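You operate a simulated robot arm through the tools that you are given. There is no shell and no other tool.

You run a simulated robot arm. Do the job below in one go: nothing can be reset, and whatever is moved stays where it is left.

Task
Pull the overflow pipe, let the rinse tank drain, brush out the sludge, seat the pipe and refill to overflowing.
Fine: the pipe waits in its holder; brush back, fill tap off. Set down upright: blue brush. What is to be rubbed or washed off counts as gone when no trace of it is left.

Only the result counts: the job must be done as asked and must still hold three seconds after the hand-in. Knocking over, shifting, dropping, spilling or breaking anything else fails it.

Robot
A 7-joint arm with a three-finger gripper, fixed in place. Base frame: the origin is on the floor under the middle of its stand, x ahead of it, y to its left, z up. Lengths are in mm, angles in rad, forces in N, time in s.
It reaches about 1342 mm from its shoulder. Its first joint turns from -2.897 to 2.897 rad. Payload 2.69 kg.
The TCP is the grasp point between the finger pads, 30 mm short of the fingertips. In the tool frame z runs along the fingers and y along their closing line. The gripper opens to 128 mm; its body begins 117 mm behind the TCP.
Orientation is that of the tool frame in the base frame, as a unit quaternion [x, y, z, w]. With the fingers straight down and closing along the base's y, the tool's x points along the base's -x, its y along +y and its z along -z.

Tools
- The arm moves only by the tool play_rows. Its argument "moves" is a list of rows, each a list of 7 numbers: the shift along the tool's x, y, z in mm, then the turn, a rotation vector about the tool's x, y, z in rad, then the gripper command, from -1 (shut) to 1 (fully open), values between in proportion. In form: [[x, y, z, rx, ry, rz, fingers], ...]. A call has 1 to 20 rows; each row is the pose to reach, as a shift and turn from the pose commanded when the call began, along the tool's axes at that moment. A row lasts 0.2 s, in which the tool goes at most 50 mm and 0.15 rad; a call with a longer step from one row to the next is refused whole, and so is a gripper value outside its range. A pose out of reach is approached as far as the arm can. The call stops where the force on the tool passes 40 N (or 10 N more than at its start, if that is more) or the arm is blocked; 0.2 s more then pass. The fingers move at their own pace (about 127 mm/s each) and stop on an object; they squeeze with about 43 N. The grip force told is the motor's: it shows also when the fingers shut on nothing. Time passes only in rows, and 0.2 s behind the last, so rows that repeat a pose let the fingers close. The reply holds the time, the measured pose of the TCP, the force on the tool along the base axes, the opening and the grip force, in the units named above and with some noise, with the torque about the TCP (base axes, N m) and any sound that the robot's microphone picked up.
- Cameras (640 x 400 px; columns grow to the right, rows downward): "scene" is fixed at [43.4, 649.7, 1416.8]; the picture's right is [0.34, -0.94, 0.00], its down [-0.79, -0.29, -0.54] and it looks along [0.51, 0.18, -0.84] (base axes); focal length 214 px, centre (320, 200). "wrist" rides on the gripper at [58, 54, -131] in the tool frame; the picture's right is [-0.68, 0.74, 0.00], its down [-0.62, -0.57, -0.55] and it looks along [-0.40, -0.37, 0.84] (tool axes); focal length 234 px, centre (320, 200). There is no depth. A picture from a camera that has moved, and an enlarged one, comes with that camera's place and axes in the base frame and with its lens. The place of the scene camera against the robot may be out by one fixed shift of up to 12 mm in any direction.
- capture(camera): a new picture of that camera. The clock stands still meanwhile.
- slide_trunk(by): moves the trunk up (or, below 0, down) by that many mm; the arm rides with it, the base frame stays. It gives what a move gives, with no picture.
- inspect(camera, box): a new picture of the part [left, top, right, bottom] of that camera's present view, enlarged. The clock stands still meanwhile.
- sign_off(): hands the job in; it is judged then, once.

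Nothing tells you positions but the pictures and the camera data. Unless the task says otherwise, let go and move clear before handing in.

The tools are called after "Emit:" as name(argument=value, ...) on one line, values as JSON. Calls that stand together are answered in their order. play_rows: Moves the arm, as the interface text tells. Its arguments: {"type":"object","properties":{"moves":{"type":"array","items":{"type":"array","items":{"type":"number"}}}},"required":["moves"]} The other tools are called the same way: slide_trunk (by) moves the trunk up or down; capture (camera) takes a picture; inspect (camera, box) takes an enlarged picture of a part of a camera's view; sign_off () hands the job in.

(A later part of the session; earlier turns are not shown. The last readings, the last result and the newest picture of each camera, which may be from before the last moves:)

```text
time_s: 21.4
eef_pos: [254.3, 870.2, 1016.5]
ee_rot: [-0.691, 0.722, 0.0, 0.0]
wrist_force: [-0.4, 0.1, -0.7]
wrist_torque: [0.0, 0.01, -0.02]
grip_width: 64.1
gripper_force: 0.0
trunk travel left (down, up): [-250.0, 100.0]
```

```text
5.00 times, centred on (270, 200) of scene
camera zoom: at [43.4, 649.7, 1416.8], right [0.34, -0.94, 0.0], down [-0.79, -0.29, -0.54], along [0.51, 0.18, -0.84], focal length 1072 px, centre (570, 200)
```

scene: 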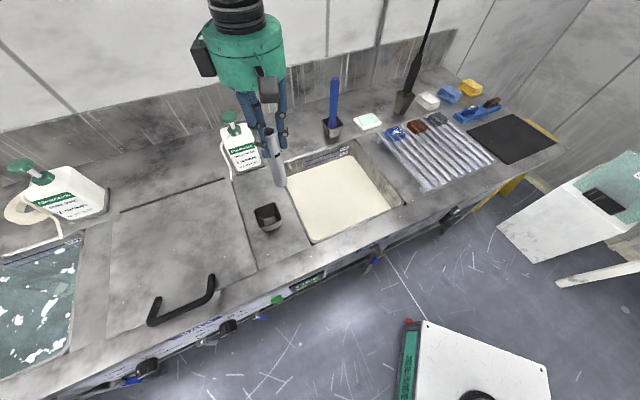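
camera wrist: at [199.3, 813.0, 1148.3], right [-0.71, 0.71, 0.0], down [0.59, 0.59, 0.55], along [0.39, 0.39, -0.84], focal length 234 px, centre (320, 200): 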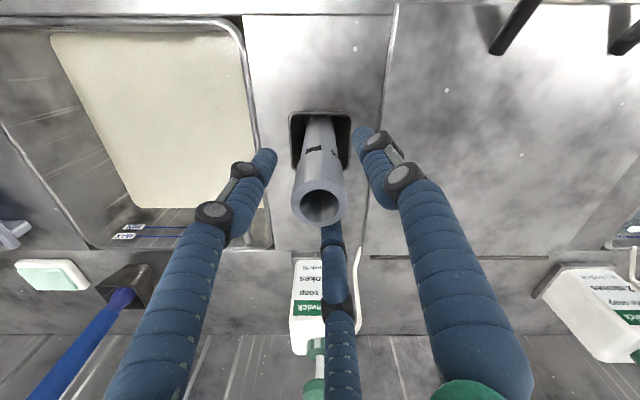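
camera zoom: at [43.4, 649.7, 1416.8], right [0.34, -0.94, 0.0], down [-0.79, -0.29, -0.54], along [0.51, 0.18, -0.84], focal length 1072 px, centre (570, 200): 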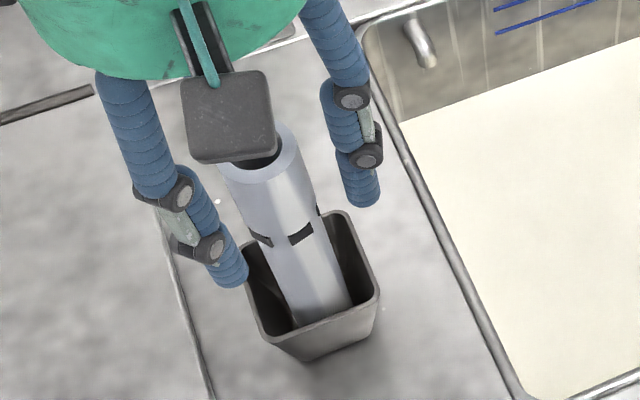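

The pipe stands in the cup with only a small lean. I raise the hand clear and check it again, along with the draining tank.

Emit:
play_rows(moves=[[0, 0, -20, 0, 0, 0, 0.1], [0, 0, -50, 0, 0, 0, 0.1], [0, 0, -95, 0, 0, 0, 0.1], [0, 0, -140, 0, 0, 0, 0.1]])

Emit:
capture(camera="wrist")

Emit:
capture(camera="scene")

```text
time_s: 22.4
eef_pos: [255.4, 870.1, 1159.5]
ee_rot: [-0.692, 0.722, 0.0, 0.0]
wrist_force: [-0.3, -0.9, -0.8]
wrist_torque: [0.04, -0.02, -0.01]
grip_width: 70.5
gripper_force: 0.1
trunk travel left (down, up): [-250.0, 100.0]
```

```text
taken
camera wrist: at [199.1, 813.6, 1291.1], right [-0.71, 0.71, 0.0], down [0.59, 0.59, 0.55], along [0.39, 0.39, -0.84], focal length 234 px, centre (320, 200)
```

wrist: 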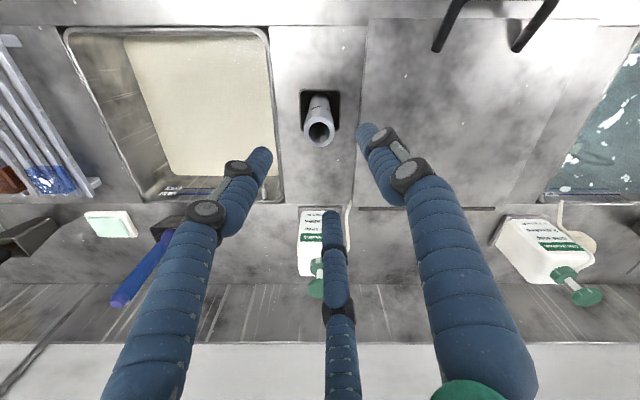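

```text
taken
```

scene: 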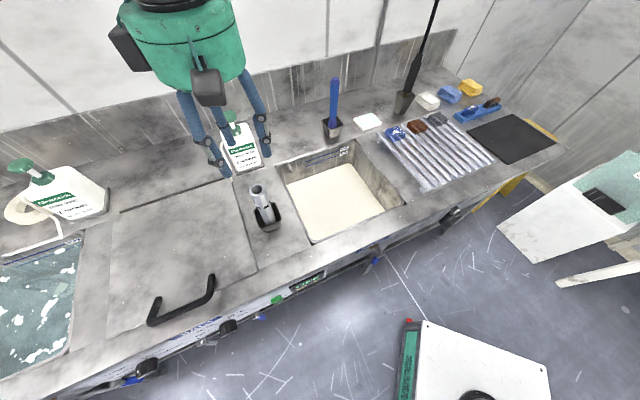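

The pipe waits in its holder and the level keeps falling. Meanwhile I go over to the blue brush, near (663, 823).

Emit:
play_rows(moves=[[3.3, -45.5, -20, 0, 0, 0, 0.1], [6.6, -91, -20, 0, 0, 0, 0.1], [9.9, -136.4, -20, 0, 0, 0, 0.1], [13.2, -181.9, -20, 0, 0, 0, 0.1], [16.5, -227.3, -20, 0, 0, 0, 0.1], [19.8, -272.8, -20, 0, 0, 0, 0.1], [23.1, -318.3, -20, 0, 0, 0, 0.1], [26.4, -363.7, -20, 0, 0, 0, 0.1], [29.7, -409.2, -20, 0, 0, 0, 0.1], [29.7, -409.2, -20, 0, 0, 0, 0.1]])

Emit:
capture(camera="wrist")

Emit:
inspect(camera="wrist", box=[240, 60, 400, 200])

Emit:
capture(camera="scene")

```text
time_s: 24.6
eef_pos: [664.8, 821.9, 1174.3]
ee_rot: [-0.692, 0.722, 0.0, 0.0]
wrist_force: [0.6, -0.3, -0.3]
wrist_torque: [0.02, 0.1, 0.01]
grip_width: 70.7
gripper_force: 0.0
trunk travel left (down, up): [-250.0, 100.0]
```

```text
taken
camera wrist: at [608.9, 765.9, 1306.8], right [-0.71, 0.71, 0.0], down [0.59, 0.59, 0.55], along [0.39, 0.39, -0.84], focal length 234 px, centre (320, 200)
```

wrist: 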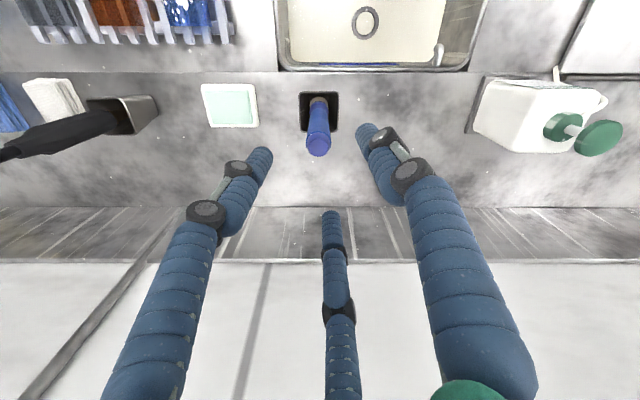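

```text
2.86 times, centred on (320, 130) of wrist
camera zoom: at [608.9, 765.9, 1306.8], right [-0.71, 0.71, 0.0], down [0.59, 0.59, 0.55], along [0.39, 0.39, -0.84], focal length 669 px, centre (320, 400)
```

zoom: 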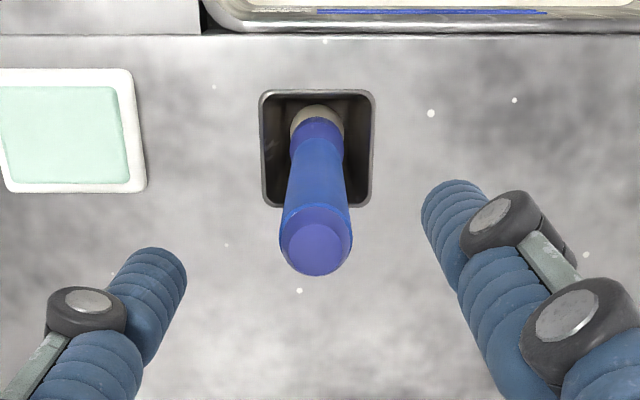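

```text
taken
```

scene: 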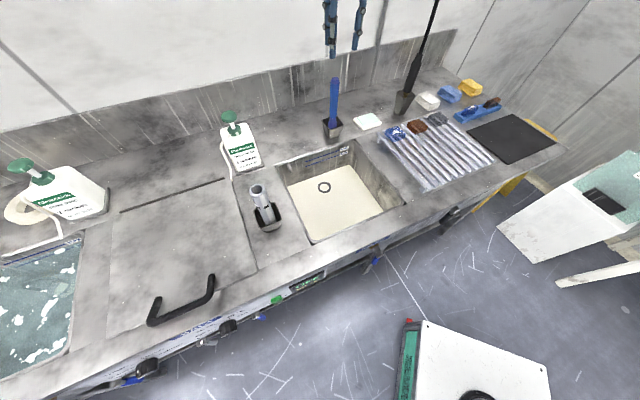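

The drain ring is showing and the brush stands upright at about (670, 826), its top near z=1065. I check the tank floor for sludge.

Emit:
inspect(camera="scene", box=[270, 130, 410, 250])

Emit:
inspect(camera="wrist", box=[270, 0, 490, 80])

```text
3.33 times, centred on (340, 190) of scene
camera zoom: at [43.4, 649.7, 1416.8], right [0.34, -0.94, 0.0], down [-0.79, -0.29, -0.54], along [0.51, 0.18, -0.84], focal length 715 px, centre (253, 233)
```

zoom: 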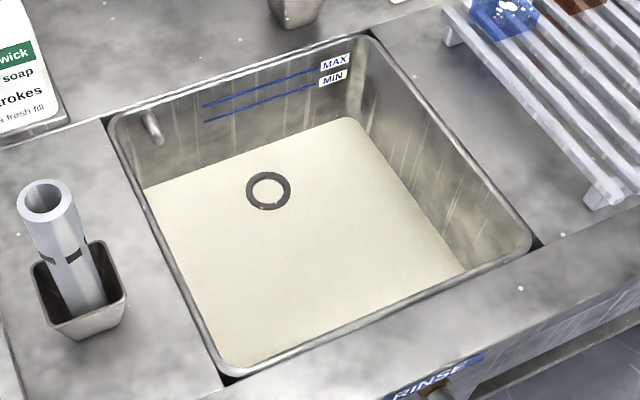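

```text
2.91 times, centred on (380, 40) of wrist
camera zoom: at [608.9, 765.9, 1306.8], right [-0.71, 0.71, 0.0], down [0.59, 0.59, 0.55], along [0.39, 0.39, -0.84], focal length 681 px, centre (146, 666)
```

zoom: 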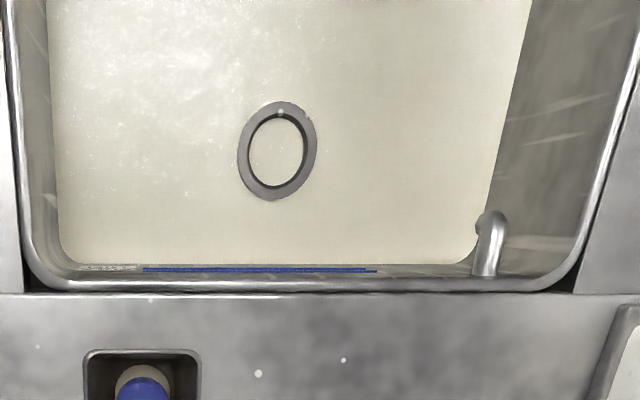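

The collar now sticks out and the floor is still covered by the last liquid. I line up over the brush and descend part way.

Emit:
play_rows(moves=[[-4, -5.3, 20, 0, 0, 0, 0], [-4, -5.3, 40, 0, 0, 0, 0], [-4, -5.3, 60, 0, 0, 0, 0], [-4, -5.3, 60, 0, 0, 0, 0]])

Emit:
inspect(camera="wrist", box=[240, 80, 400, 220])

Emit:
inspect(camera="scene", box=[280, 40, 400, 160])

```text
time_s: 25.6
eef_pos: [670.2, 826.9, 1115.1]
ee_rot: [-0.692, 0.722, 0.0, 0.0]
wrist_force: [-0.1, 0.1, 0.2]
wrist_torque: [-0.03, 0.01, 0.02]
grip_width: 63.9
gripper_force: 0.0
trunk travel left (down, up): [-250.0, 100.0]
```

```text
2.86 times, centred on (320, 150) of wrist
camera zoom: at [612.9, 770.4, 1246.9], right [-0.71, 0.71, 0.0], down [0.59, 0.59, 0.55], along [0.39, 0.39, -0.84], focal length 669 px, centre (320, 343)
```

zoom: 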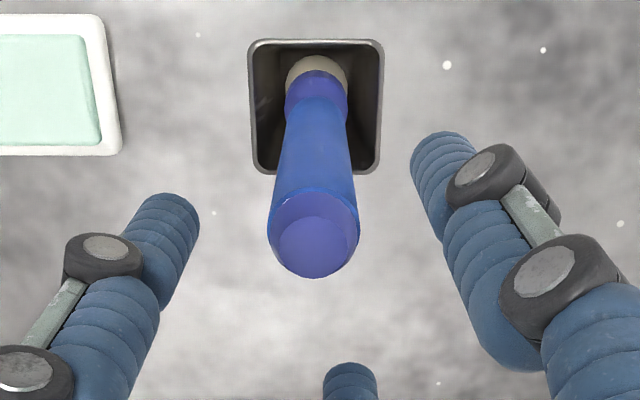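

```text
3.33 times, centred on (340, 100) of scene
camera zoom: at [43.4, 649.7, 1416.8], right [0.34, -0.94, 0.0], down [-0.79, -0.29, -0.54], along [0.51, 0.18, -0.84], focal length 715 px, centre (253, 533)
```

zoom: 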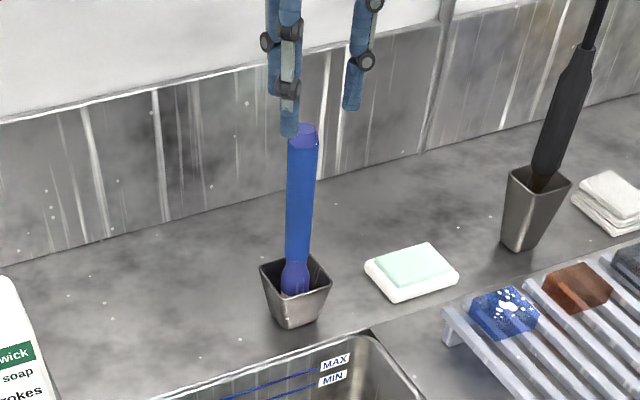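

The brush handle is centred below the fingers. I descend around it and close.

Emit:
play_rows(moves=[[1, -1, 20, 0, 0, 0, -0.1], [1, -1, 45, 0, 0, 0, -0.1], [1, -1, 70, 0, 0, 0, -0.1], [1, -1, 72, 0, 0, 0, -0.1], [1, -1, 72, 0, 0, 0, -0.1]])

Emit:
inspect(camera="wrist", box=[240, 100, 400, 240])

Emit:
inspect(camera="scene", box=[280, 40, 400, 160])

```text
time_s: 26.8
eef_pos: [669.2, 827.1, 1043.4]
ee_rot: [-0.692, 0.722, 0.0, 0.001]
wrist_force: [0.3, -0.1, -0.3]
wrist_torque: [0.02, 0.01, 0.0]
grip_width: 57.7
gripper_force: 0.0
trunk travel left (down, up): [-250.0, 100.0]
```

```text
2.86 times, centred on (320, 170) of wrist
camera zoom: at [613.0, 769.5, 1175.9], right [-0.71, 0.71, 0.0], down [0.59, 0.59, 0.55], along [0.39, 0.39, -0.84], focal length 669 px, centre (320, 286)
```

zoom: 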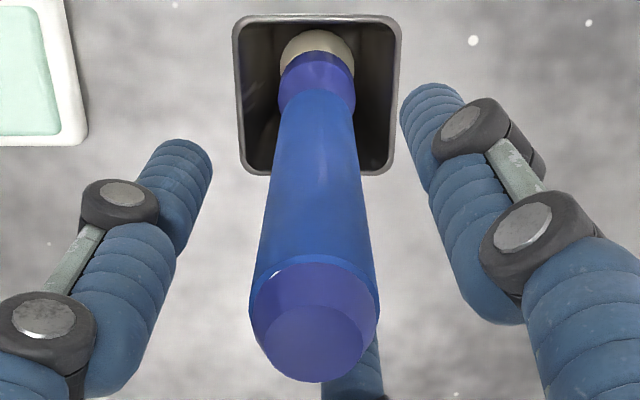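

```text
3.33 times, centred on (340, 100) of scene
camera zoom: at [43.4, 649.7, 1416.8], right [0.34, -0.94, 0.0], down [-0.79, -0.29, -0.54], along [0.51, 0.18, -0.84], focal length 715 px, centre (253, 533)
```

zoom: 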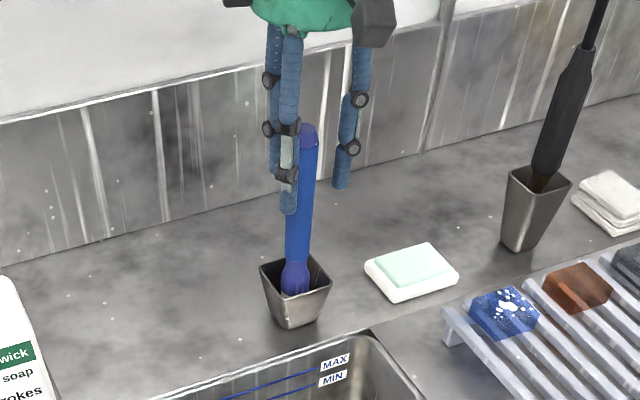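

Emit:
play_rows(moves=[[0, 0, 0, 0, 0, 0, -1], [0, 0, 0, 0, 0, 0, -1], [0, 0, 0, 0, 0, 0, -1], [0, 0, 0, 0, 0, 0, -1]])

Emit:
inspect(camera="wrist", box=[240, 100, 400, 240])

Emit:
inspect(camera="scene", box=[270, 130, 410, 250])

```text
time_s: 27.8
eef_pos: [669.4, 827.4, 1043.3]
ee_rot: [-0.692, 0.722, 0.0, 0.0]
wrist_force: [0.2, -0.8, 0.3]
wrist_torque: [-0.01, -0.03, 0.04]
grip_width: 24.1
gripper_force: 43.4
trunk travel left (down, up): [-250.0, 100.0]
```

```text
2.86 times, centred on (320, 170) of wrist
camera zoom: at [613.1, 769.7, 1175.6], right [-0.71, 0.71, 0.0], down [0.59, 0.59, 0.55], along [0.39, 0.39, -0.84], focal length 669 px, centre (320, 286)
```

zoom: 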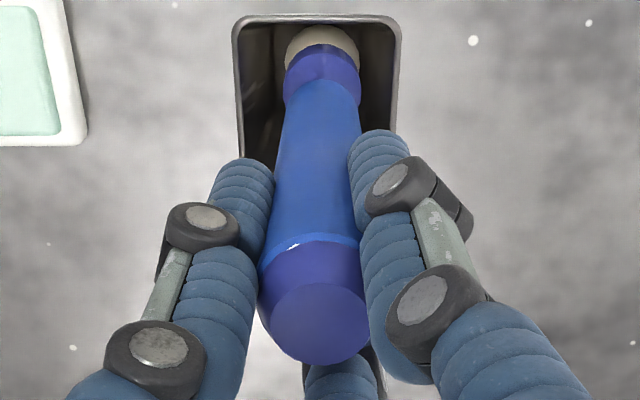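

```text
3.33 times, centred on (340, 190) of scene
camera zoom: at [43.4, 649.7, 1416.8], right [0.34, -0.94, 0.0], down [-0.79, -0.29, -0.54], along [0.51, 0.18, -0.84], focal length 715 px, centre (253, 233)
```

zoom: 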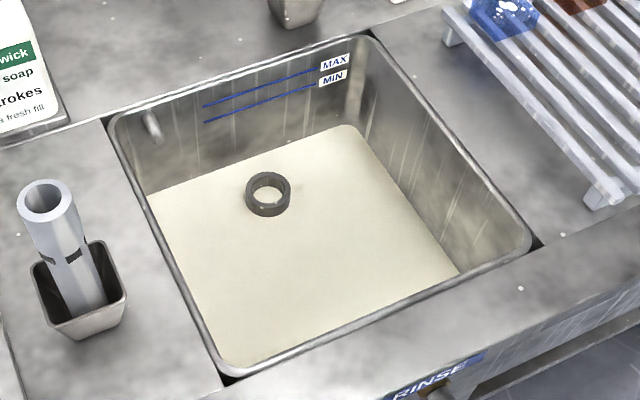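

Gripped the handle at 24 mm. I lift the brush straight out and check its head.

Emit:
play_rows(moves=[[0, 0, -6, 0, 0, 0, -1], [0, 0, -18, 0, 0, 0, -1], [0, 0, -36, 0, 0, 0, -1], [0, 0, -56, 0, 0, 0, -1], [0, 0, -78, 0, 0, 0, -1], [0, 0, -100, 0, 0, 0, -1]])

Emit:
inspect(camera="scene", box=[270, 20, 410, 160])

Emit:
capture(camera="wrist")

```text
time_s: 29.2
eef_pos: [670.7, 827.9, 1145.2]
ee_rot: [-0.692, 0.722, 0.0, 0.001]
wrist_force: [-0.2, -0.7, 0.6]
wrist_torque: [0.03, -0.01, 0.03]
grip_width: 23.9
gripper_force: 43.4
trunk travel left (down, up): [-250.0, 100.0]
```

```text
2.86 times, centred on (340, 90) of scene
camera zoom: at [43.4, 649.7, 1416.8], right [0.34, -0.94, 0.0], down [-0.79, -0.29, -0.54], along [0.51, 0.18, -0.84], focal length 613 px, centre (263, 514)
```

zoom: 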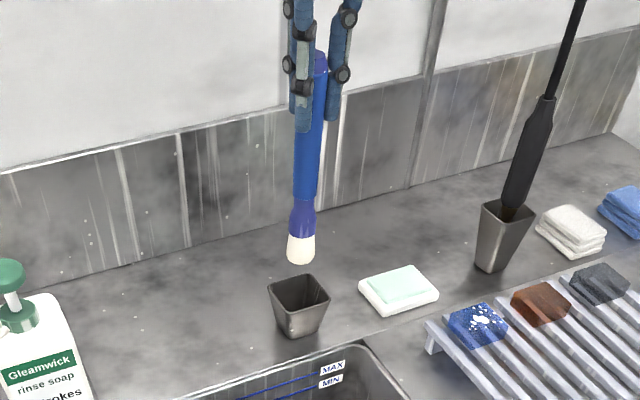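

```text
taken
camera wrist: at [615.0, 770.7, 1276.5], right [-0.71, 0.71, 0.0], down [0.59, 0.59, 0.55], along [0.39, 0.39, -0.84], focal length 234 px, centre (320, 200)
```

wrist: 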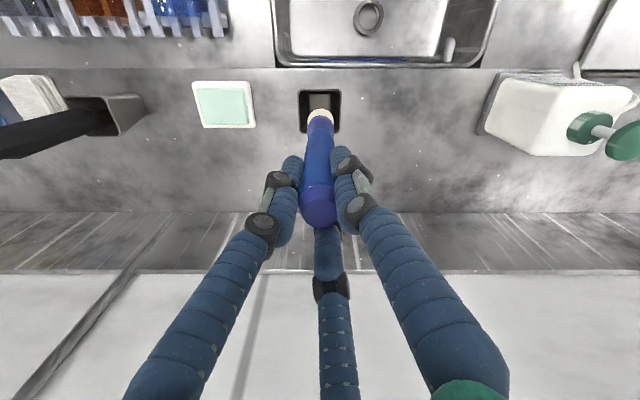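

The brush is out; its bristle end is a narrow round tuft about 176 mm below the grasp point. I check the tank floor.

Emit:
inspect(camera="scene", box=[270, 130, 410, 250])

Emit:
inspect(camera="wrist", box=[260, 0, 500, 80])

```text
3.33 times, centred on (340, 190) of scene
camera zoom: at [43.4, 649.7, 1416.8], right [0.34, -0.94, 0.0], down [-0.79, -0.29, -0.54], along [0.51, 0.18, -0.84], focal length 715 px, centre (253, 233)
```

zoom: 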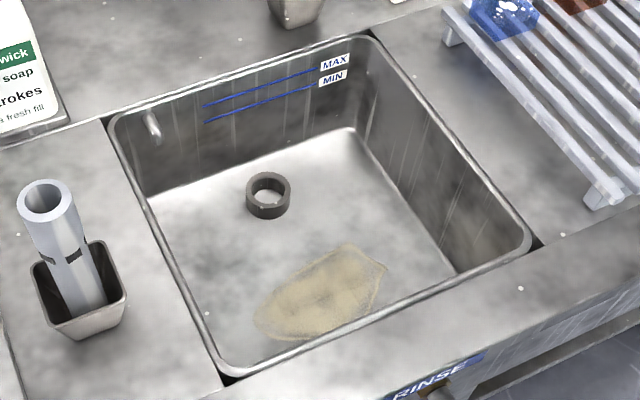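

```text
2.67 times, centred on (380, 40) of wrist
camera zoom: at [615.0, 770.7, 1276.5], right [-0.71, 0.71, 0.0], down [0.59, 0.59, 0.55], along [0.39, 0.39, -0.84], focal length 624 px, centre (160, 627)
```

zoom: 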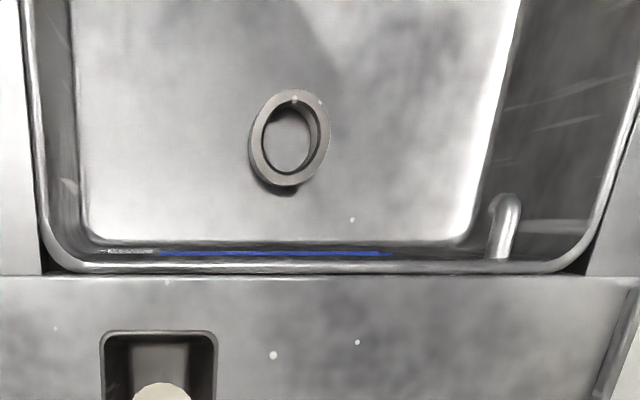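

The tank has drained and a yellowish sludge patch lies on the floor near the front, about 170×90 mm around (419, 702). I carry the brush over it.

Emit:
play_rows(moves=[[19.5, 35.1, 0, 0, 0, 0, -1], [39, 70.3, 0, 0, 0, 0, -1], [58.4, 105.4, 0, 0, 0, 0, -1], [77.9, 140.5, 0, 0, 0, 0, -1], [97.4, 175.6, 0, 0, 0, 0, -1], [116.8, 210.8, 0, 0, 0, 0, -1], [136.3, 245.9, 0, 0, 0, 0, -1], [136.3, 245.9, 0, 0, 0, 0, -1]])

Emit:
capture(camera="wrist")

Emit:
inspect(camera="scene", box=[260, 110, 420, 250])

```text
time_s: 31.0
eef_pos: [420.3, 700.5, 1143.6]
ee_rot: [-0.692, 0.722, 0.0, 0.0]
wrist_force: [-0.3, 0.9, -0.5]
wrist_torque: [0.04, -0.04, 0.0]
grip_width: 24.2
gripper_force: 43.4
trunk travel left (down, up): [-250.0, 100.0]
```

```text
taken
camera wrist: at [362.8, 643.4, 1275.9], right [-0.71, 0.71, 0.0], down [0.59, 0.59, 0.55], along [0.39, 0.39, -0.84], focal length 234 px, centre (320, 200)
```

wrist: 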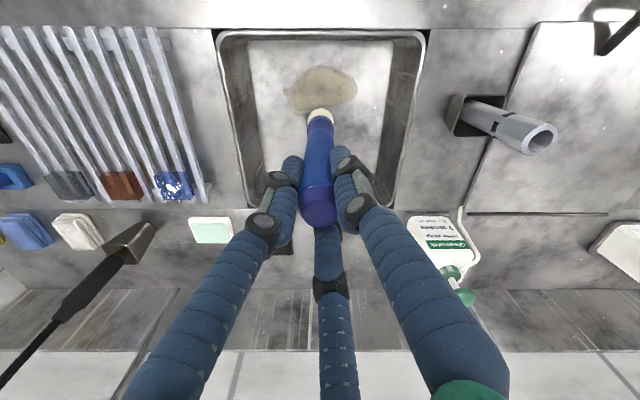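

```text
2.86 times, centred on (340, 180) of scene
camera zoom: at [43.4, 649.7, 1416.8], right [0.34, -0.94, 0.0], down [-0.79, -0.29, -0.54], along [0.51, 0.18, -0.84], focal length 613 px, centre (263, 257)
```

zoom: 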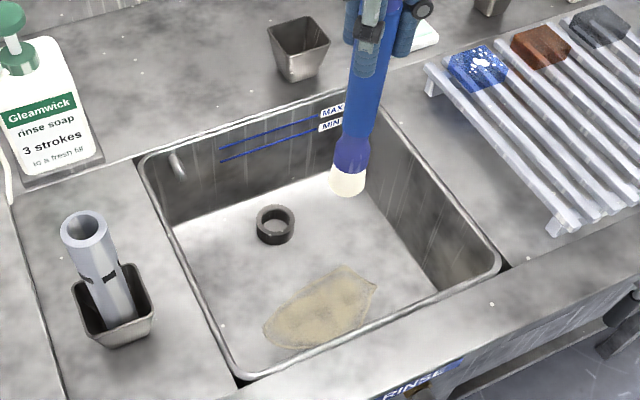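

Emit:
inspect(camera="wrist", box=[200, 20, 440, 220])

Emit:
inspect(camera="wrist", box=[260, 40, 380, 140])

```text
2.00 times, centred on (320, 120) of wrist
camera zoom: at [362.8, 643.4, 1275.9], right [-0.71, 0.71, 0.0], down [0.59, 0.59, 0.55], along [0.39, 0.39, -0.84], focal length 468 px, centre (320, 360)
```

zoom: 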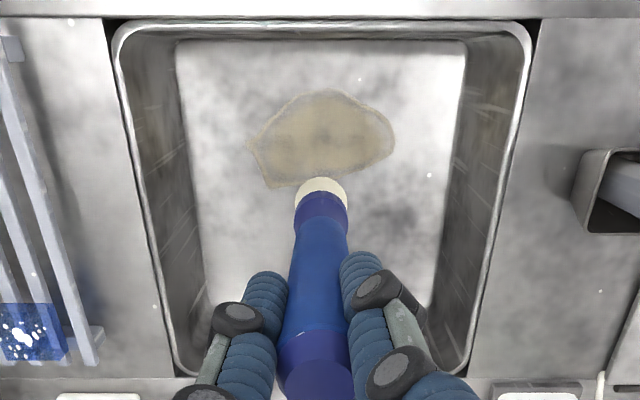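

```text
4.00 times, centred on (320, 90) of wrist
camera zoom: at [362.8, 643.4, 1275.9], right [-0.71, 0.71, 0.0], down [0.59, 0.59, 0.55], along [0.39, 0.39, -0.84], focal length 937 px, centre (320, 640)
```

zoom: 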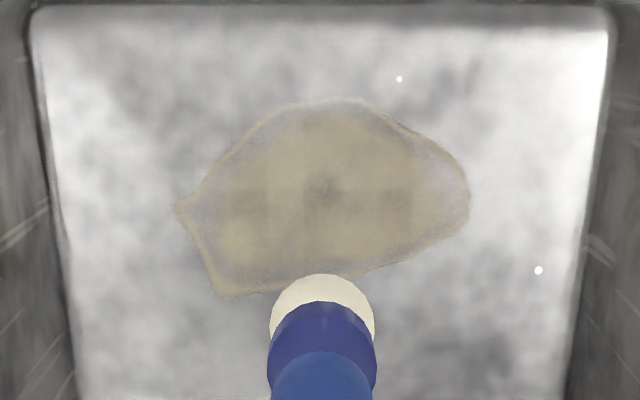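

The patch spans about 100 mm in depth and 160 mm sideways. I lower the brush at its centre, slowly towards the end, to find the floor.

Emit:
play_rows(moves=[[0, 0, 45, 0, 0, 0, -1], [0, 0, 90, 0, 0, 0, -1], [0, 0, 135, 0, 0, 0, -1], [0, 0, 175, 0, 0, 0, -1], [0, 0, 205, 0, 0, 0, -1], [0, 0, 225, 0, 0, 0, -1], [0, 0, 235, 0, 0, 0, -1], [0, 0, 240, 0, 0, 0, -1]])

Emit:
inspect(camera="scene", box=[260, 110, 420, 250])

```text
time_s: 32.8
eef_pos: [418.9, 700.7, 902.7]
ee_rot: [-0.692, 0.722, 0.0, 0.001]
wrist_force: [0.0, 0.2, -1.0]
wrist_torque: [-0.03, 0.01, 0.01]
grip_width: 24.0
gripper_force: 43.0
trunk travel left (down, up): [-250.0, 100.0]
```

```text
2.86 times, centred on (340, 180) of scene
camera zoom: at [43.4, 649.7, 1416.8], right [0.34, -0.94, 0.0], down [-0.79, -0.29, -0.54], along [0.51, 0.18, -0.84], focal length 613 px, centre (263, 257)
```

zoom: 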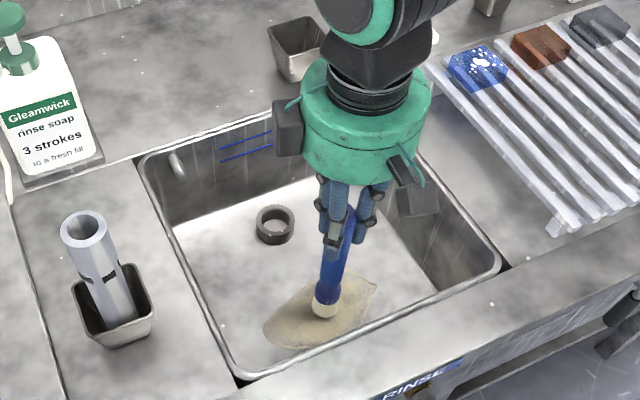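

Tip is about 14 mm above the floor, right over the patch. I lower in small steps until it touches.

Emit:
play_rows(moves=[[0, 0, 4, 0, 0, 0, -1], [0, 0, 8, 0, 0, 0, -1], [0, 0, 11, 0, 0, 0, -1]])

```text
time_s: 33.6
eef_pos: [418.1, 699.7, 891.9]
ee_rot: [-0.692, 0.722, 0.0, 0.0]
wrist_force: [-0.2, 0.0, -1.2]
wrist_torque: [0.0, 0.02, 0.02]
grip_width: 24.1
gripper_force: 43.2
trunk travel left (down, up): [-250.0, 100.0]
```

Emit:
play_rows(moves=[[0, 0, 2, 0, 0, 0, -1], [0, 0, 4, 0, 0, 0, -1]])

Emit:
inspect(camera="scene", box=[310, 160, 370, 210])

```text
time_s: 34.2
eef_pos: [419.0, 698.4, 890.3]
ee_rot: [-0.692, 0.722, 0.0, 0.0]
wrist_force: [-0.2, -1.3, 2.7]
wrist_torque: [-0.17, 0.24, 0.0]
grip_width: 24.2
gripper_force: 43.0
trunk travel left (down, up): [-250.0, 100.0]
```

```text
8.00 times, centred on (340, 185) of scene
camera zoom: at [43.4, 649.7, 1416.8], right [0.34, -0.94, 0.0], down [-0.79, -0.29, -0.54], along [0.51, 0.18, -0.84], focal length 1716 px, centre (160, 320)
```

zoom: 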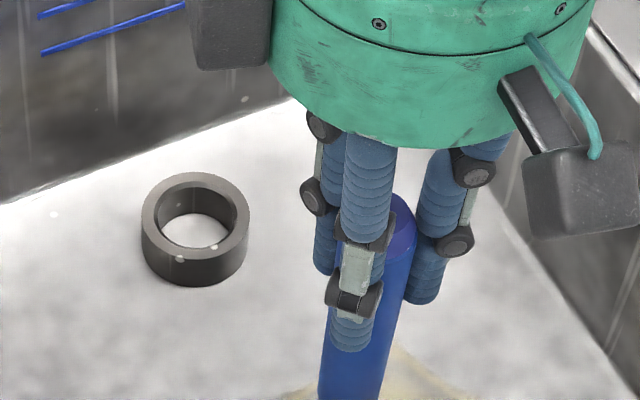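

Contact at TCP z≈890 with a few newtons. I make a test stroke to the right and back to see how the sludge responds.

Emit:
play_rows(moves=[[10.8, -11.8, 1, 0, 0, 0, -1], [21.7, -23.6, 1, 0, 0, 0, -1], [32.5, -35.3, 1, 0, 0, 0, -1], [43.3, -47.1, 1, 0, 0, 0, -1], [54.1, -58.9, 1, 0, 0, 0, -1], [43.3, -47.1, 1, 0, 0, 0, -1], [32.5, -35.3, 1, 0, 0, 0, -1], [21.7, -23.6, 1, 0, 0, 0, -1], [10.8, -11.8, 1, 0, 0, 0, -1], [0, 0, 1, 0, 0, 0, -1]])

Emit:
inspect(camera="scene", box=[280, 160, 400, 260])

Emit:
capture(camera="wrist")

```text
time_s: 36.4
eef_pos: [418.8, 700.9, 888.4]
ee_rot: [-0.693, 0.721, 0.0, 0.0]
wrist_force: [0.4, -0.5, 8.9]
wrist_torque: [-0.09, 0.05, 0.0]
grip_width: 24.0
gripper_force: 43.4
trunk travel left (down, up): [-250.0, 100.0]
```

```text
4.00 times, centred on (340, 210) of scene
camera zoom: at [43.4, 649.7, 1416.8], right [0.34, -0.94, 0.0], down [-0.79, -0.29, -0.54], along [0.51, 0.18, -0.84], focal length 858 px, centre (240, 160)
```

zoom: 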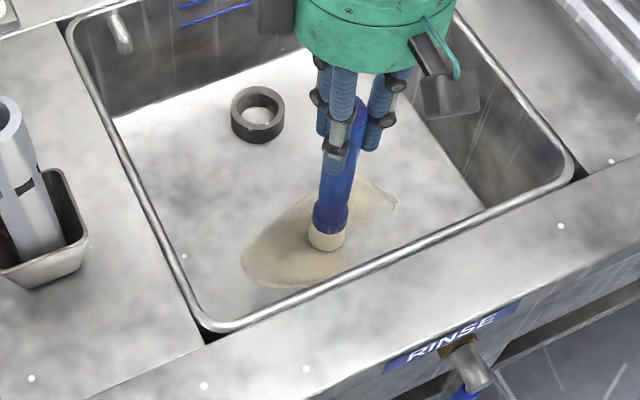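

```text
taken
camera wrist: at [363.1, 643.5, 1021.0], right [-0.71, 0.71, 0.0], down [0.59, 0.59, 0.55], along [0.39, 0.39, -0.84], focal length 234 px, centre (320, 200)
```

wrist: 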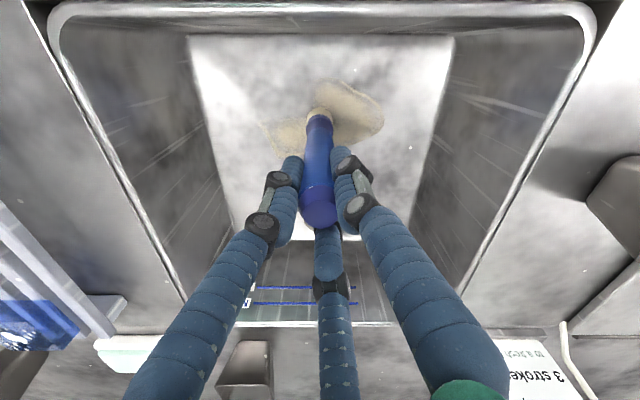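

The stroke left a clean swath, so the brushing works. I now raster the whole patch in overlapping lines about 12 mm apart.

Emit:
play_rows(moves=[[-16.2, 17.7, 0, 0, 0, 0, -1], [-32.5, 35.3, 0, 0, 0, 0, -1], [-48.7, 53.0, 0, 0, 0, 0, -1], [-63.6, 69.2, 0, 0, 0, 0, -1], [-72.4, 61.1, 0, 0, 0, 0, -1], [-56.2, 43.4, 0, 0, 0, 0, -1], [-40.0, 25.8, 0, 0, 0, 0, -1], [-23.7, 8.1, 0, 0, 0, 0, -1], [-7.5, -9.6, 0, 0, 0, 0, -1], [8.8, -27.3, 0, 0, 0, 0, -1], [25.0, -44.9, 0, 0, 0, 0, -1], [41.2, -62.6, 0, 0, 0, 0, -1], [53.4, -75.9, 0, 0, 0, 0, -1], [44.6, -84.0, 0, 0, 0, 0, -1], [28.3, -66.3, 0, 0, 0, 0, -1], [12.1, -48.6, 0, 0, 0, 0, -1], [-4.1, -31.0, 0, 0, 0, 0, -1], [-20.4, -13.3, 0, 0, 0, 0, -1], [-36.6, 4.4, 0, 0, 0, 0, -1], [-52.9, 22.1, 0, 0, 0, 0, -1]])

Emit:
inspect(camera="scene", box=[280, 160, 400, 260])

```text
time_s: 40.6
eef_pos: [396.7, 754.9, 888.4]
ee_rot: [-0.692, 0.722, 0.0, 0.0]
wrist_force: [-1.6, 1.0, 5.2]
wrist_torque: [0.21, 0.25, 0.01]
grip_width: 23.7
gripper_force: 42.9
trunk travel left (down, up): [-250.0, 100.0]
```

```text
4.00 times, centred on (340, 210) of scene
camera zoom: at [43.4, 649.7, 1416.8], right [0.34, -0.94, 0.0], down [-0.79, -0.29, -0.54], along [0.51, 0.18, -0.84], focal length 858 px, centre (240, 160)
```

zoom: 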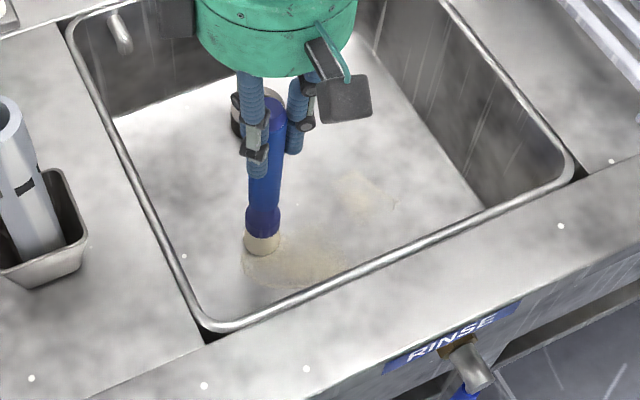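

The swath is clean so far. I carry on with the back lines of the patch.

Emit:
play_rows(moves=[[-16.2, 17.7, 0, 0, 0, 0, -1], [-27.1, 29.5, 0, 0, 0, 0, -1], [-35.9, 21.3, 0, 0, 0, 0, -1], [-19.7, 3.7, 0, 0, 0, 0, -1], [-3.4, -14.0, 0, 0, 0, 0, -1], [12.8, -31.7, 0, 0, 0, 0, -1], [29.1, -49.4, 0, 0, 0, 0, -1], [45.3, -67.0, 0, 0, 0, 0, -1], [61.5, -84.7, 0, 0, 0, 0, -1], [77.8, -102.4, 0, 0, 0, 0, -1], [88.6, -114.2, 0, 0, 0, 0, -1], [79.8, -122.3, 0, 0, 0, 0, -1], [63.5, -104.6, 0, 0, 0, 0, -1], [47.3, -86.9, 0, 0, 0, 0, -1], [31.0, -69.3, 0, 0, 0, 0, -1], [14.8, -51.6, 0, 0, 0, 0, -1], [-1.4, -33.9, 0, 0, 0, 0, -1], [-17.7, -16.2, 0, 0, 0, 0, -1], [-25.0, -23.0, 0, 0, 0, 0, -1], [-8.8, -40.7, 0, 0, 0, 0, -1]])

Emit:
inspect(camera="scene", box=[280, 160, 400, 260])

```text
time_s: 44.8
eef_pos: [439.5, 762.6, 888.4]
ee_rot: [-0.693, 0.721, 0.0, 0.001]
wrist_force: [2.0, -2.9, 10.1]
wrist_torque: [-0.56, -0.5, -0.06]
grip_width: 23.6
gripper_force: 42.3
trunk travel left (down, up): [-250.0, 100.0]
```

```text
4.00 times, centred on (340, 210) of scene
camera zoom: at [43.4, 649.7, 1416.8], right [0.34, -0.94, 0.0], down [-0.79, -0.29, -0.54], along [0.51, 0.18, -0.84], focal length 858 px, centre (240, 160)
```

zoom: 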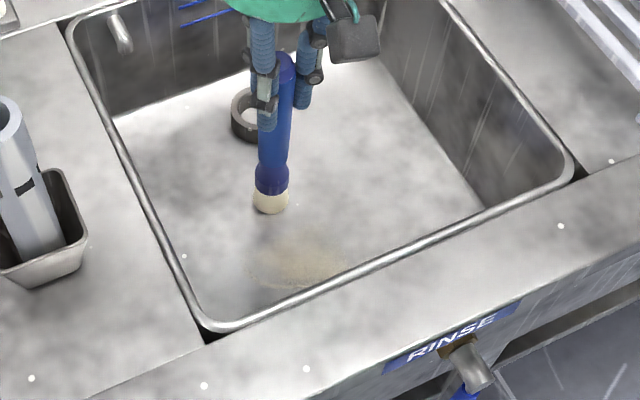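

The back part is clean; a remnant is left towards the front. I brush the front lines now.

Emit:
play_rows(moves=[[-1.0, 42.5, 0, 0, 0, 0, -1], [0.5, 77.8, 0, 0, 0, 0, -1], [6.9, 96.0, 0, 0, 0, 0, -1], [23.1, 78.3, 0, 0, 0, 0, -1], [39.4, 60.6, 0, 0, 0, 0, -1], [55.6, 42.9, 0, 0, 0, 0, -1], [71.8, 25.3, 0, 0, 0, 0, -1], [88.1, 7.6, 0, 0, 0, 0, -1], [104.3, -10.1, 0, 0, 0, 0, -1], [120.6, -27.7, 0, 0, 0, 0, -1], [129.4, -19.6, 0, 0, 0, 0, -1], [113.2, -2.0, 0, 0, 0, 0, -1], [96.9, 15.7, 0, 0, 0, 0, -1], [80.7, 33.4, 0, 0, 0, 0, -1], [64.4, 51.1, 0, 0, 0, 0, -1], [48.2, 68.7, 0, 0, 0, 0, -1], [32.0, 86.4, 0, 0, 0, 0, -1], [17.1, 102.6, 0, 0, 0, 0, -1], [25.9, 110.7, 0, 0, 0, 0, -1], [42.1, 93.1, 0, 0, 0, 0, -1]])

Emit:
inspect(camera="scene", box=[280, 160, 400, 260])

Emit:
capture(camera="wrist")

```text
time_s: 49.0
eef_pos: [344.7, 721.2, 888.3]
ee_rot: [-0.692, 0.722, -0.001, 0.001]
wrist_force: [3.7, -2.7, 13.5]
wrist_torque: [-0.53, -0.67, 0.01]
grip_width: 23.8
gripper_force: 43.1
trunk travel left (down, up): [-250.0, 100.0]
```

```text
4.00 times, centred on (340, 210) of scene
camera zoom: at [43.4, 649.7, 1416.8], right [0.34, -0.94, 0.0], down [-0.79, -0.29, -0.54], along [0.51, 0.18, -0.84], focal length 858 px, centre (240, 160)
```

zoom: 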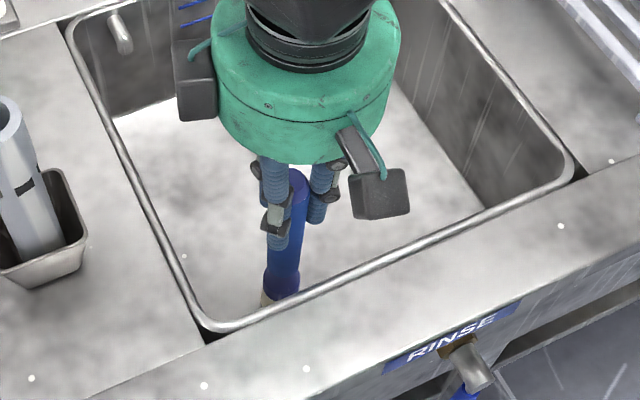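

```text
taken
camera wrist: at [288.7, 663.9, 1020.1], right [-0.71, 0.71, 0.0], down [0.59, 0.59, 0.55], along [0.39, 0.39, -0.84], focal length 234 px, centre (320, 200)
```

wrist: 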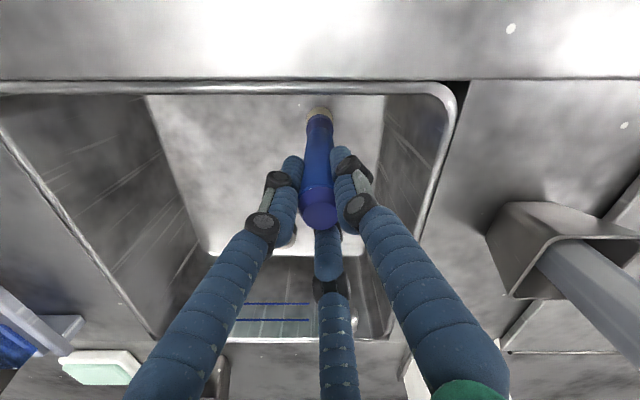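

Almost clean. I brush the last lines near the front wall.

Emit:
play_rows(moves=[[16.2, -17.7, 0, 0, 0, 0, -1], [32.5, -35.3, 0, 0, 0, 0, -1], [48.7, -53.0, 0, 0, 0, 0, -1], [65.0, -70.7, 0, 0, 0, 0, -1], [81.2, -88.4, 0, 0, 0, 0, -1], [93.4, -101.6, 0, 0, 0, 0, -1], [102.2, -93.5, 0, 0, 0, 0, -1], [86.0, -75.8, 0, 0, 0, 0, -1], [69.7, -58.1, 0, 0, 0, 0, -1], [53.5, -40.5, 0, 0, 0, 0, -1], [37.3, -22.8, 0, 0, 0, 0, -1], [21.0, -5.1, 0, 0, 0, 0, -1], [4.8, 12.5, 0, 0, 0, 0, -1], [10.7, 17.9, 0, 0, 0, 0, -1], [26.9, 0.3, 0, 0, 0, 0, -1], [43.1, -17.4, 0, 0, 0, 0, -1], [59.4, -35.1, 0, 0, 0, 0, -1], [75.6, -52.7, 0, 0, 0, 0, -1], [89.2, -67.5, 0, 0, 0, 0, -1]])

```text
time_s: 53.0
eef_pos: [410.3, 630.8, 888.9]
ee_rot: [-0.692, 0.722, -0.001, 0.001]
wrist_force: [0.0, -0.7, -0.9]
wrist_torque: [-0.01, 0.0, -0.02]
grip_width: 23.9
gripper_force: 43.0
trunk travel left (down, up): [-250.0, 100.0]
```

The push on the floor is down to nothing at this spot, so I lift and inspect the whole floor before deciding on more passes.

Emit:
play_rows(moves=[[0, 0, -40, 0, 0, 0, -1], [0, 0, -80, 0, 0, 0, -1], [0, 0, -120, 0, 0, 0, -1], [-25, -23, -165, 0, 0, 0, -1], [-55, -50, -200, 0, 0, 0, -1], [-80, -75, -235, 0, 0, 0, -1], [-80, -75, -255, 0, 0, 0, -1]])

Emit:
inspect(camera="wrist", box=[200, 0, 440, 150])

Emit:
inspect(camera="scene", box=[280, 150, 400, 250])

Emit:
capture(camera="wrist")

```text
refused: row 4 steps farther than a row can; nothing moved
```

```text
2.67 times, centred on (320, 75) of wrist
camera zoom: at [354.2, 574.6, 1020.6], right [-0.71, 0.71, 0.0], down [0.59, 0.59, 0.55], along [0.39, 0.39, -0.84], focal length 624 px, centre (320, 533)
```

zoom: 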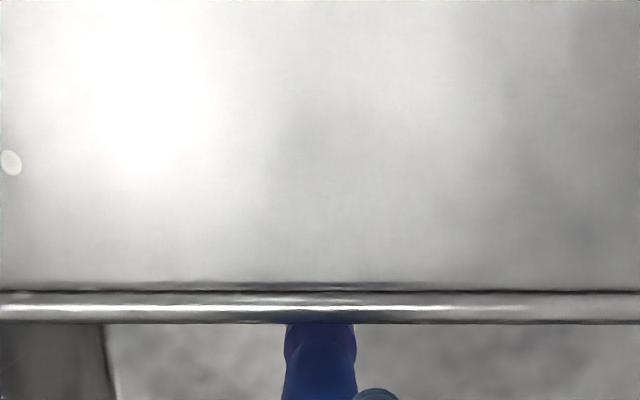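

```text
4.00 times, centred on (340, 200) of scene
camera zoom: at [43.4, 649.7, 1416.8], right [0.34, -0.94, 0.0], down [-0.79, -0.29, -0.54], along [0.51, 0.18, -0.84], focal length 858 px, centre (240, 200)
```

zoom: 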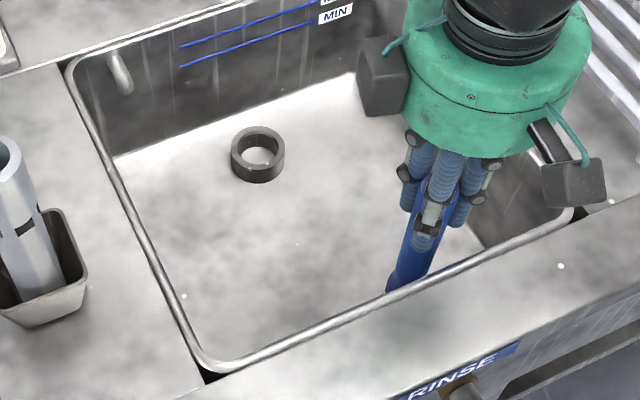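

```text
taken
camera wrist: at [354.2, 574.6, 1020.6], right [-0.71, 0.71, 0.0], down [0.59, 0.59, 0.55], along [0.39, 0.39, -0.84], focal length 234 px, centre (320, 200)
```

wrist: 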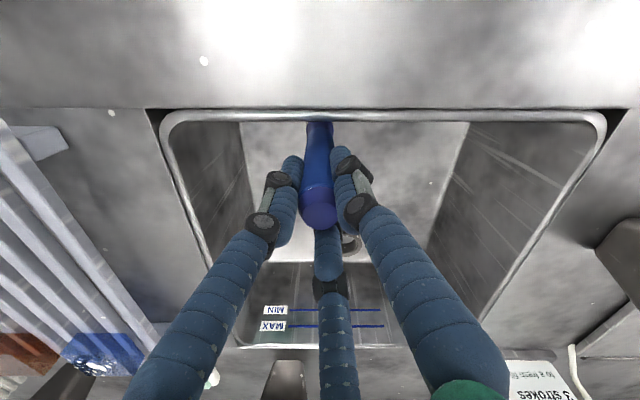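

From the scene camera the floor looks clean. I lift in smaller steps for an unobstructed look at the front floor area.

Emit:
play_rows(moves=[[0, 0, -40, 0, 0, 0, -1], [0, 0, -80, 0, 0, 0, -1], [0, 0, -120, 0, 0, 0, -1], [0, 0, -165, 0, 0, 0, -1], [-20, -5, -205, 0, 0, 0, -1], [-45, -8, -245, 0, 0, 0, -1], [-80, -10, -256, 0, 0, 0, -1], [-115, -10, -256, 0, 0, 0, -1]])

Emit:
inspect(camera="wrist", box=[200, 0, 440, 150])

Emit:
inspect(camera="scene", box=[280, 150, 400, 250])

Emit:
inspect(camera="scene", box=[300, 190, 380, 250])

```text
time_s: 54.8
eef_pos: [422.1, 745.7, 1142.1]
ee_rot: [-0.692, 0.722, -0.001, -0.001]
wrist_force: [0.0, -0.5, -1.3]
wrist_torque: [-0.03, 0.0, -0.03]
grip_width: 23.9
gripper_force: 43.2
trunk travel left (down, up): [-250.0, 100.0]
```

```text
2.67 times, centred on (320, 75) of wrist
camera zoom: at [366.4, 689.3, 1275.4], right [-0.71, 0.71, 0.0], down [0.59, 0.59, 0.55], along [0.39, 0.39, -0.84], focal length 624 px, centre (320, 533)
```

zoom: 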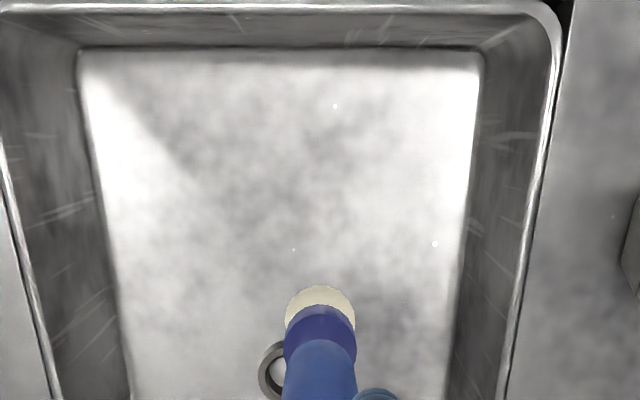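

```text
4.00 times, centred on (340, 200) of scene
camera zoom: at [43.4, 649.7, 1416.8], right [0.34, -0.94, 0.0], down [-0.79, -0.29, -0.54], along [0.51, 0.18, -0.84], focal length 858 px, centre (240, 200)
```

zoom: 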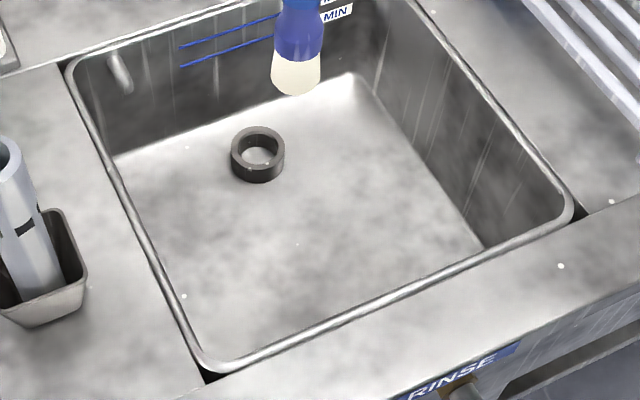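

```text
6.67 times, centred on (340, 220) of scene
camera zoom: at [43.4, 649.7, 1416.8], right [0.34, -0.94, 0.0], down [-0.79, -0.29, -0.54], along [0.51, 0.18, -0.84], focal length 1430 px, centre (187, 67)
```

zoom: 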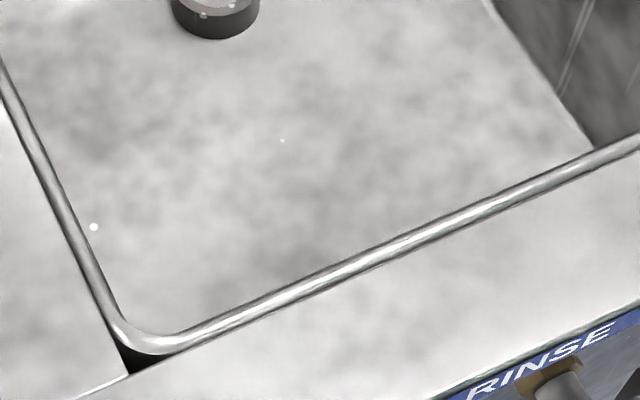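

Emit:
inspect(camera="wrist", box=[220, 15, 320, 105])

Emit:
inspect(camera="wrist", box=[300, 15, 400, 105])

```text
4.44 times, centred on (270, 60) of wrist
camera zoom: at [366.4, 689.3, 1275.4], right [-0.71, 0.71, 0.0], down [0.59, 0.59, 0.55], along [0.39, 0.39, -0.84], focal length 1041 px, centre (542, 822)
```

zoom: 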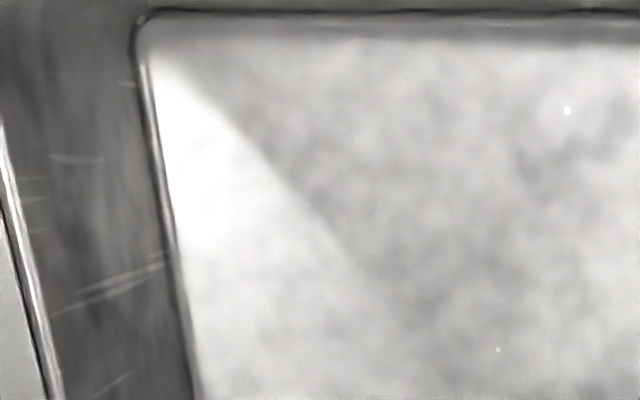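

```text
4.44 times, centred on (350, 60) of wrist
camera zoom: at [366.4, 689.3, 1275.4], right [-0.71, 0.71, 0.0], down [0.59, 0.59, 0.55], along [0.39, 0.39, -0.84], focal length 1041 px, centre (187, 822)
```

zoom: 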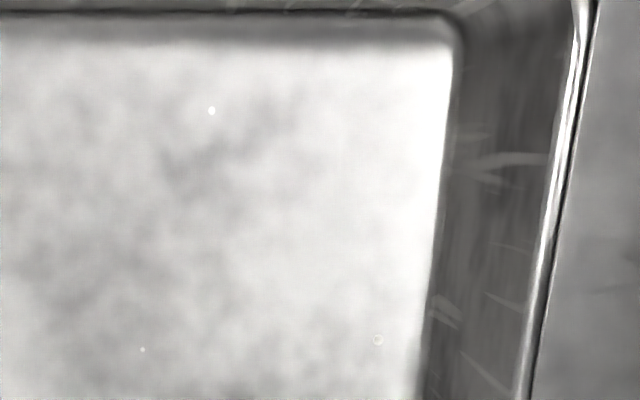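

No trace is visible any more. As insurance I run one more quick pass over the whole patch area, pressing lightly.

Emit:
play_rows(moves=[[10, 47, 0, 0, 0, 0, -1], [19.3, 95.4, 0, 0, 0, 0, -1], [19.3, 95.4, 45, 0, 0, 0, -1], [19.3, 95.4, 90, 0, 0, 0, -1], [19.3, 95.4, 135, 0, 0, 0, -1], [19.3, 95.4, 180, 0, 0, 0, -1], [19.3, 95.4, 220, 0, 0, 0, -1], [19.3, 95.4, 240, 0, 0, 0, -1], [19.3, 95.4, 250, 0, 0, 0, -1], [19.3, 95.4, 255, 0, 0, 0, -1]])

```text
time_s: 57.0
eef_pos: [327.1, 728.9, 887.9]
ee_rot: [-0.692, 0.722, 0.0, 0.0]
wrist_force: [0.7, -0.4, -1.0]
wrist_torque: [-0.01, -0.01, 0.0]
grip_width: 24.0
gripper_force: 43.2
trunk travel left (down, up): [-250.0, 100.0]
```

Emit:
play_rows(moves=[[0, 0, 1.5, 0, 0, 0, -1], [0, 0, 3, 0, 0, 0, -1]])

```text
time_s: 57.6
eef_pos: [327.3, 730.1, 887.4]
ee_rot: [-0.692, 0.722, 0.001, 0.002]
wrist_force: [-0.5, -4.3, 20.4]
wrist_torque: [-0.7, 0.06, 0.0]
grip_width: 23.8
gripper_force: 42.9
trunk travel left (down, up): [-250.0, 100.0]
```

Emit:
play_rows(moves=[[29.1, -31.7, -1, 0, 0, 0, -1], [58.2, -63.3, -1, 0, 0, 0, -1], [87.3, -95.0, -1, 0, 0, 0, -1], [115.0, -125.2, -1, 0, 0, 0, -1], [103.2, -136.0, -1, 0, 0, 0, -1], [74.1, -104.3, -1, 0, 0, 0, -1], [45.0, -72.7, -1, 0, 0, 0, -1], [16.0, -41.0, -1, 0, 0, 0, -1], [-11.8, -10.8, -1, 0, 0, 0, -1], [-23.6, -21.7, -1, 0, 0, 0, -1], [5.5, -53.3, -1, 0, 0, 0, -1], [34.6, -85.0, -1, 0, 0, 0, -1], [63.7, -116.6, -1, 0, 0, 0, -1], [91.5, -146.8, -1, 0, 0, 0, -1], [79.7, -157.7, -1, 0, 0, 0, -1], [50.6, -126.0, -1, 0, 0, 0, -1], [21.5, -94.3, -1, 0, 0, 0, -1], [-7.6, -62.7, -1, 0, 0, 0, -1], [-35.3, -32.5, -1, 0, 0, 0, -1], [-47.1, -43.3, -1, 0, 0, 0, -1]])

```text
time_s: 61.8
eef_pos: [371.7, 775.9, 887.8]
ee_rot: [-0.692, 0.721, 0.0, 0.0]
wrist_force: [-1.3, -0.6, -0.5]
wrist_torque: [-0.02, -0.05, -0.02]
grip_width: 24.1
gripper_force: 43.1
trunk travel left (down, up): [-250.0, 100.0]
```

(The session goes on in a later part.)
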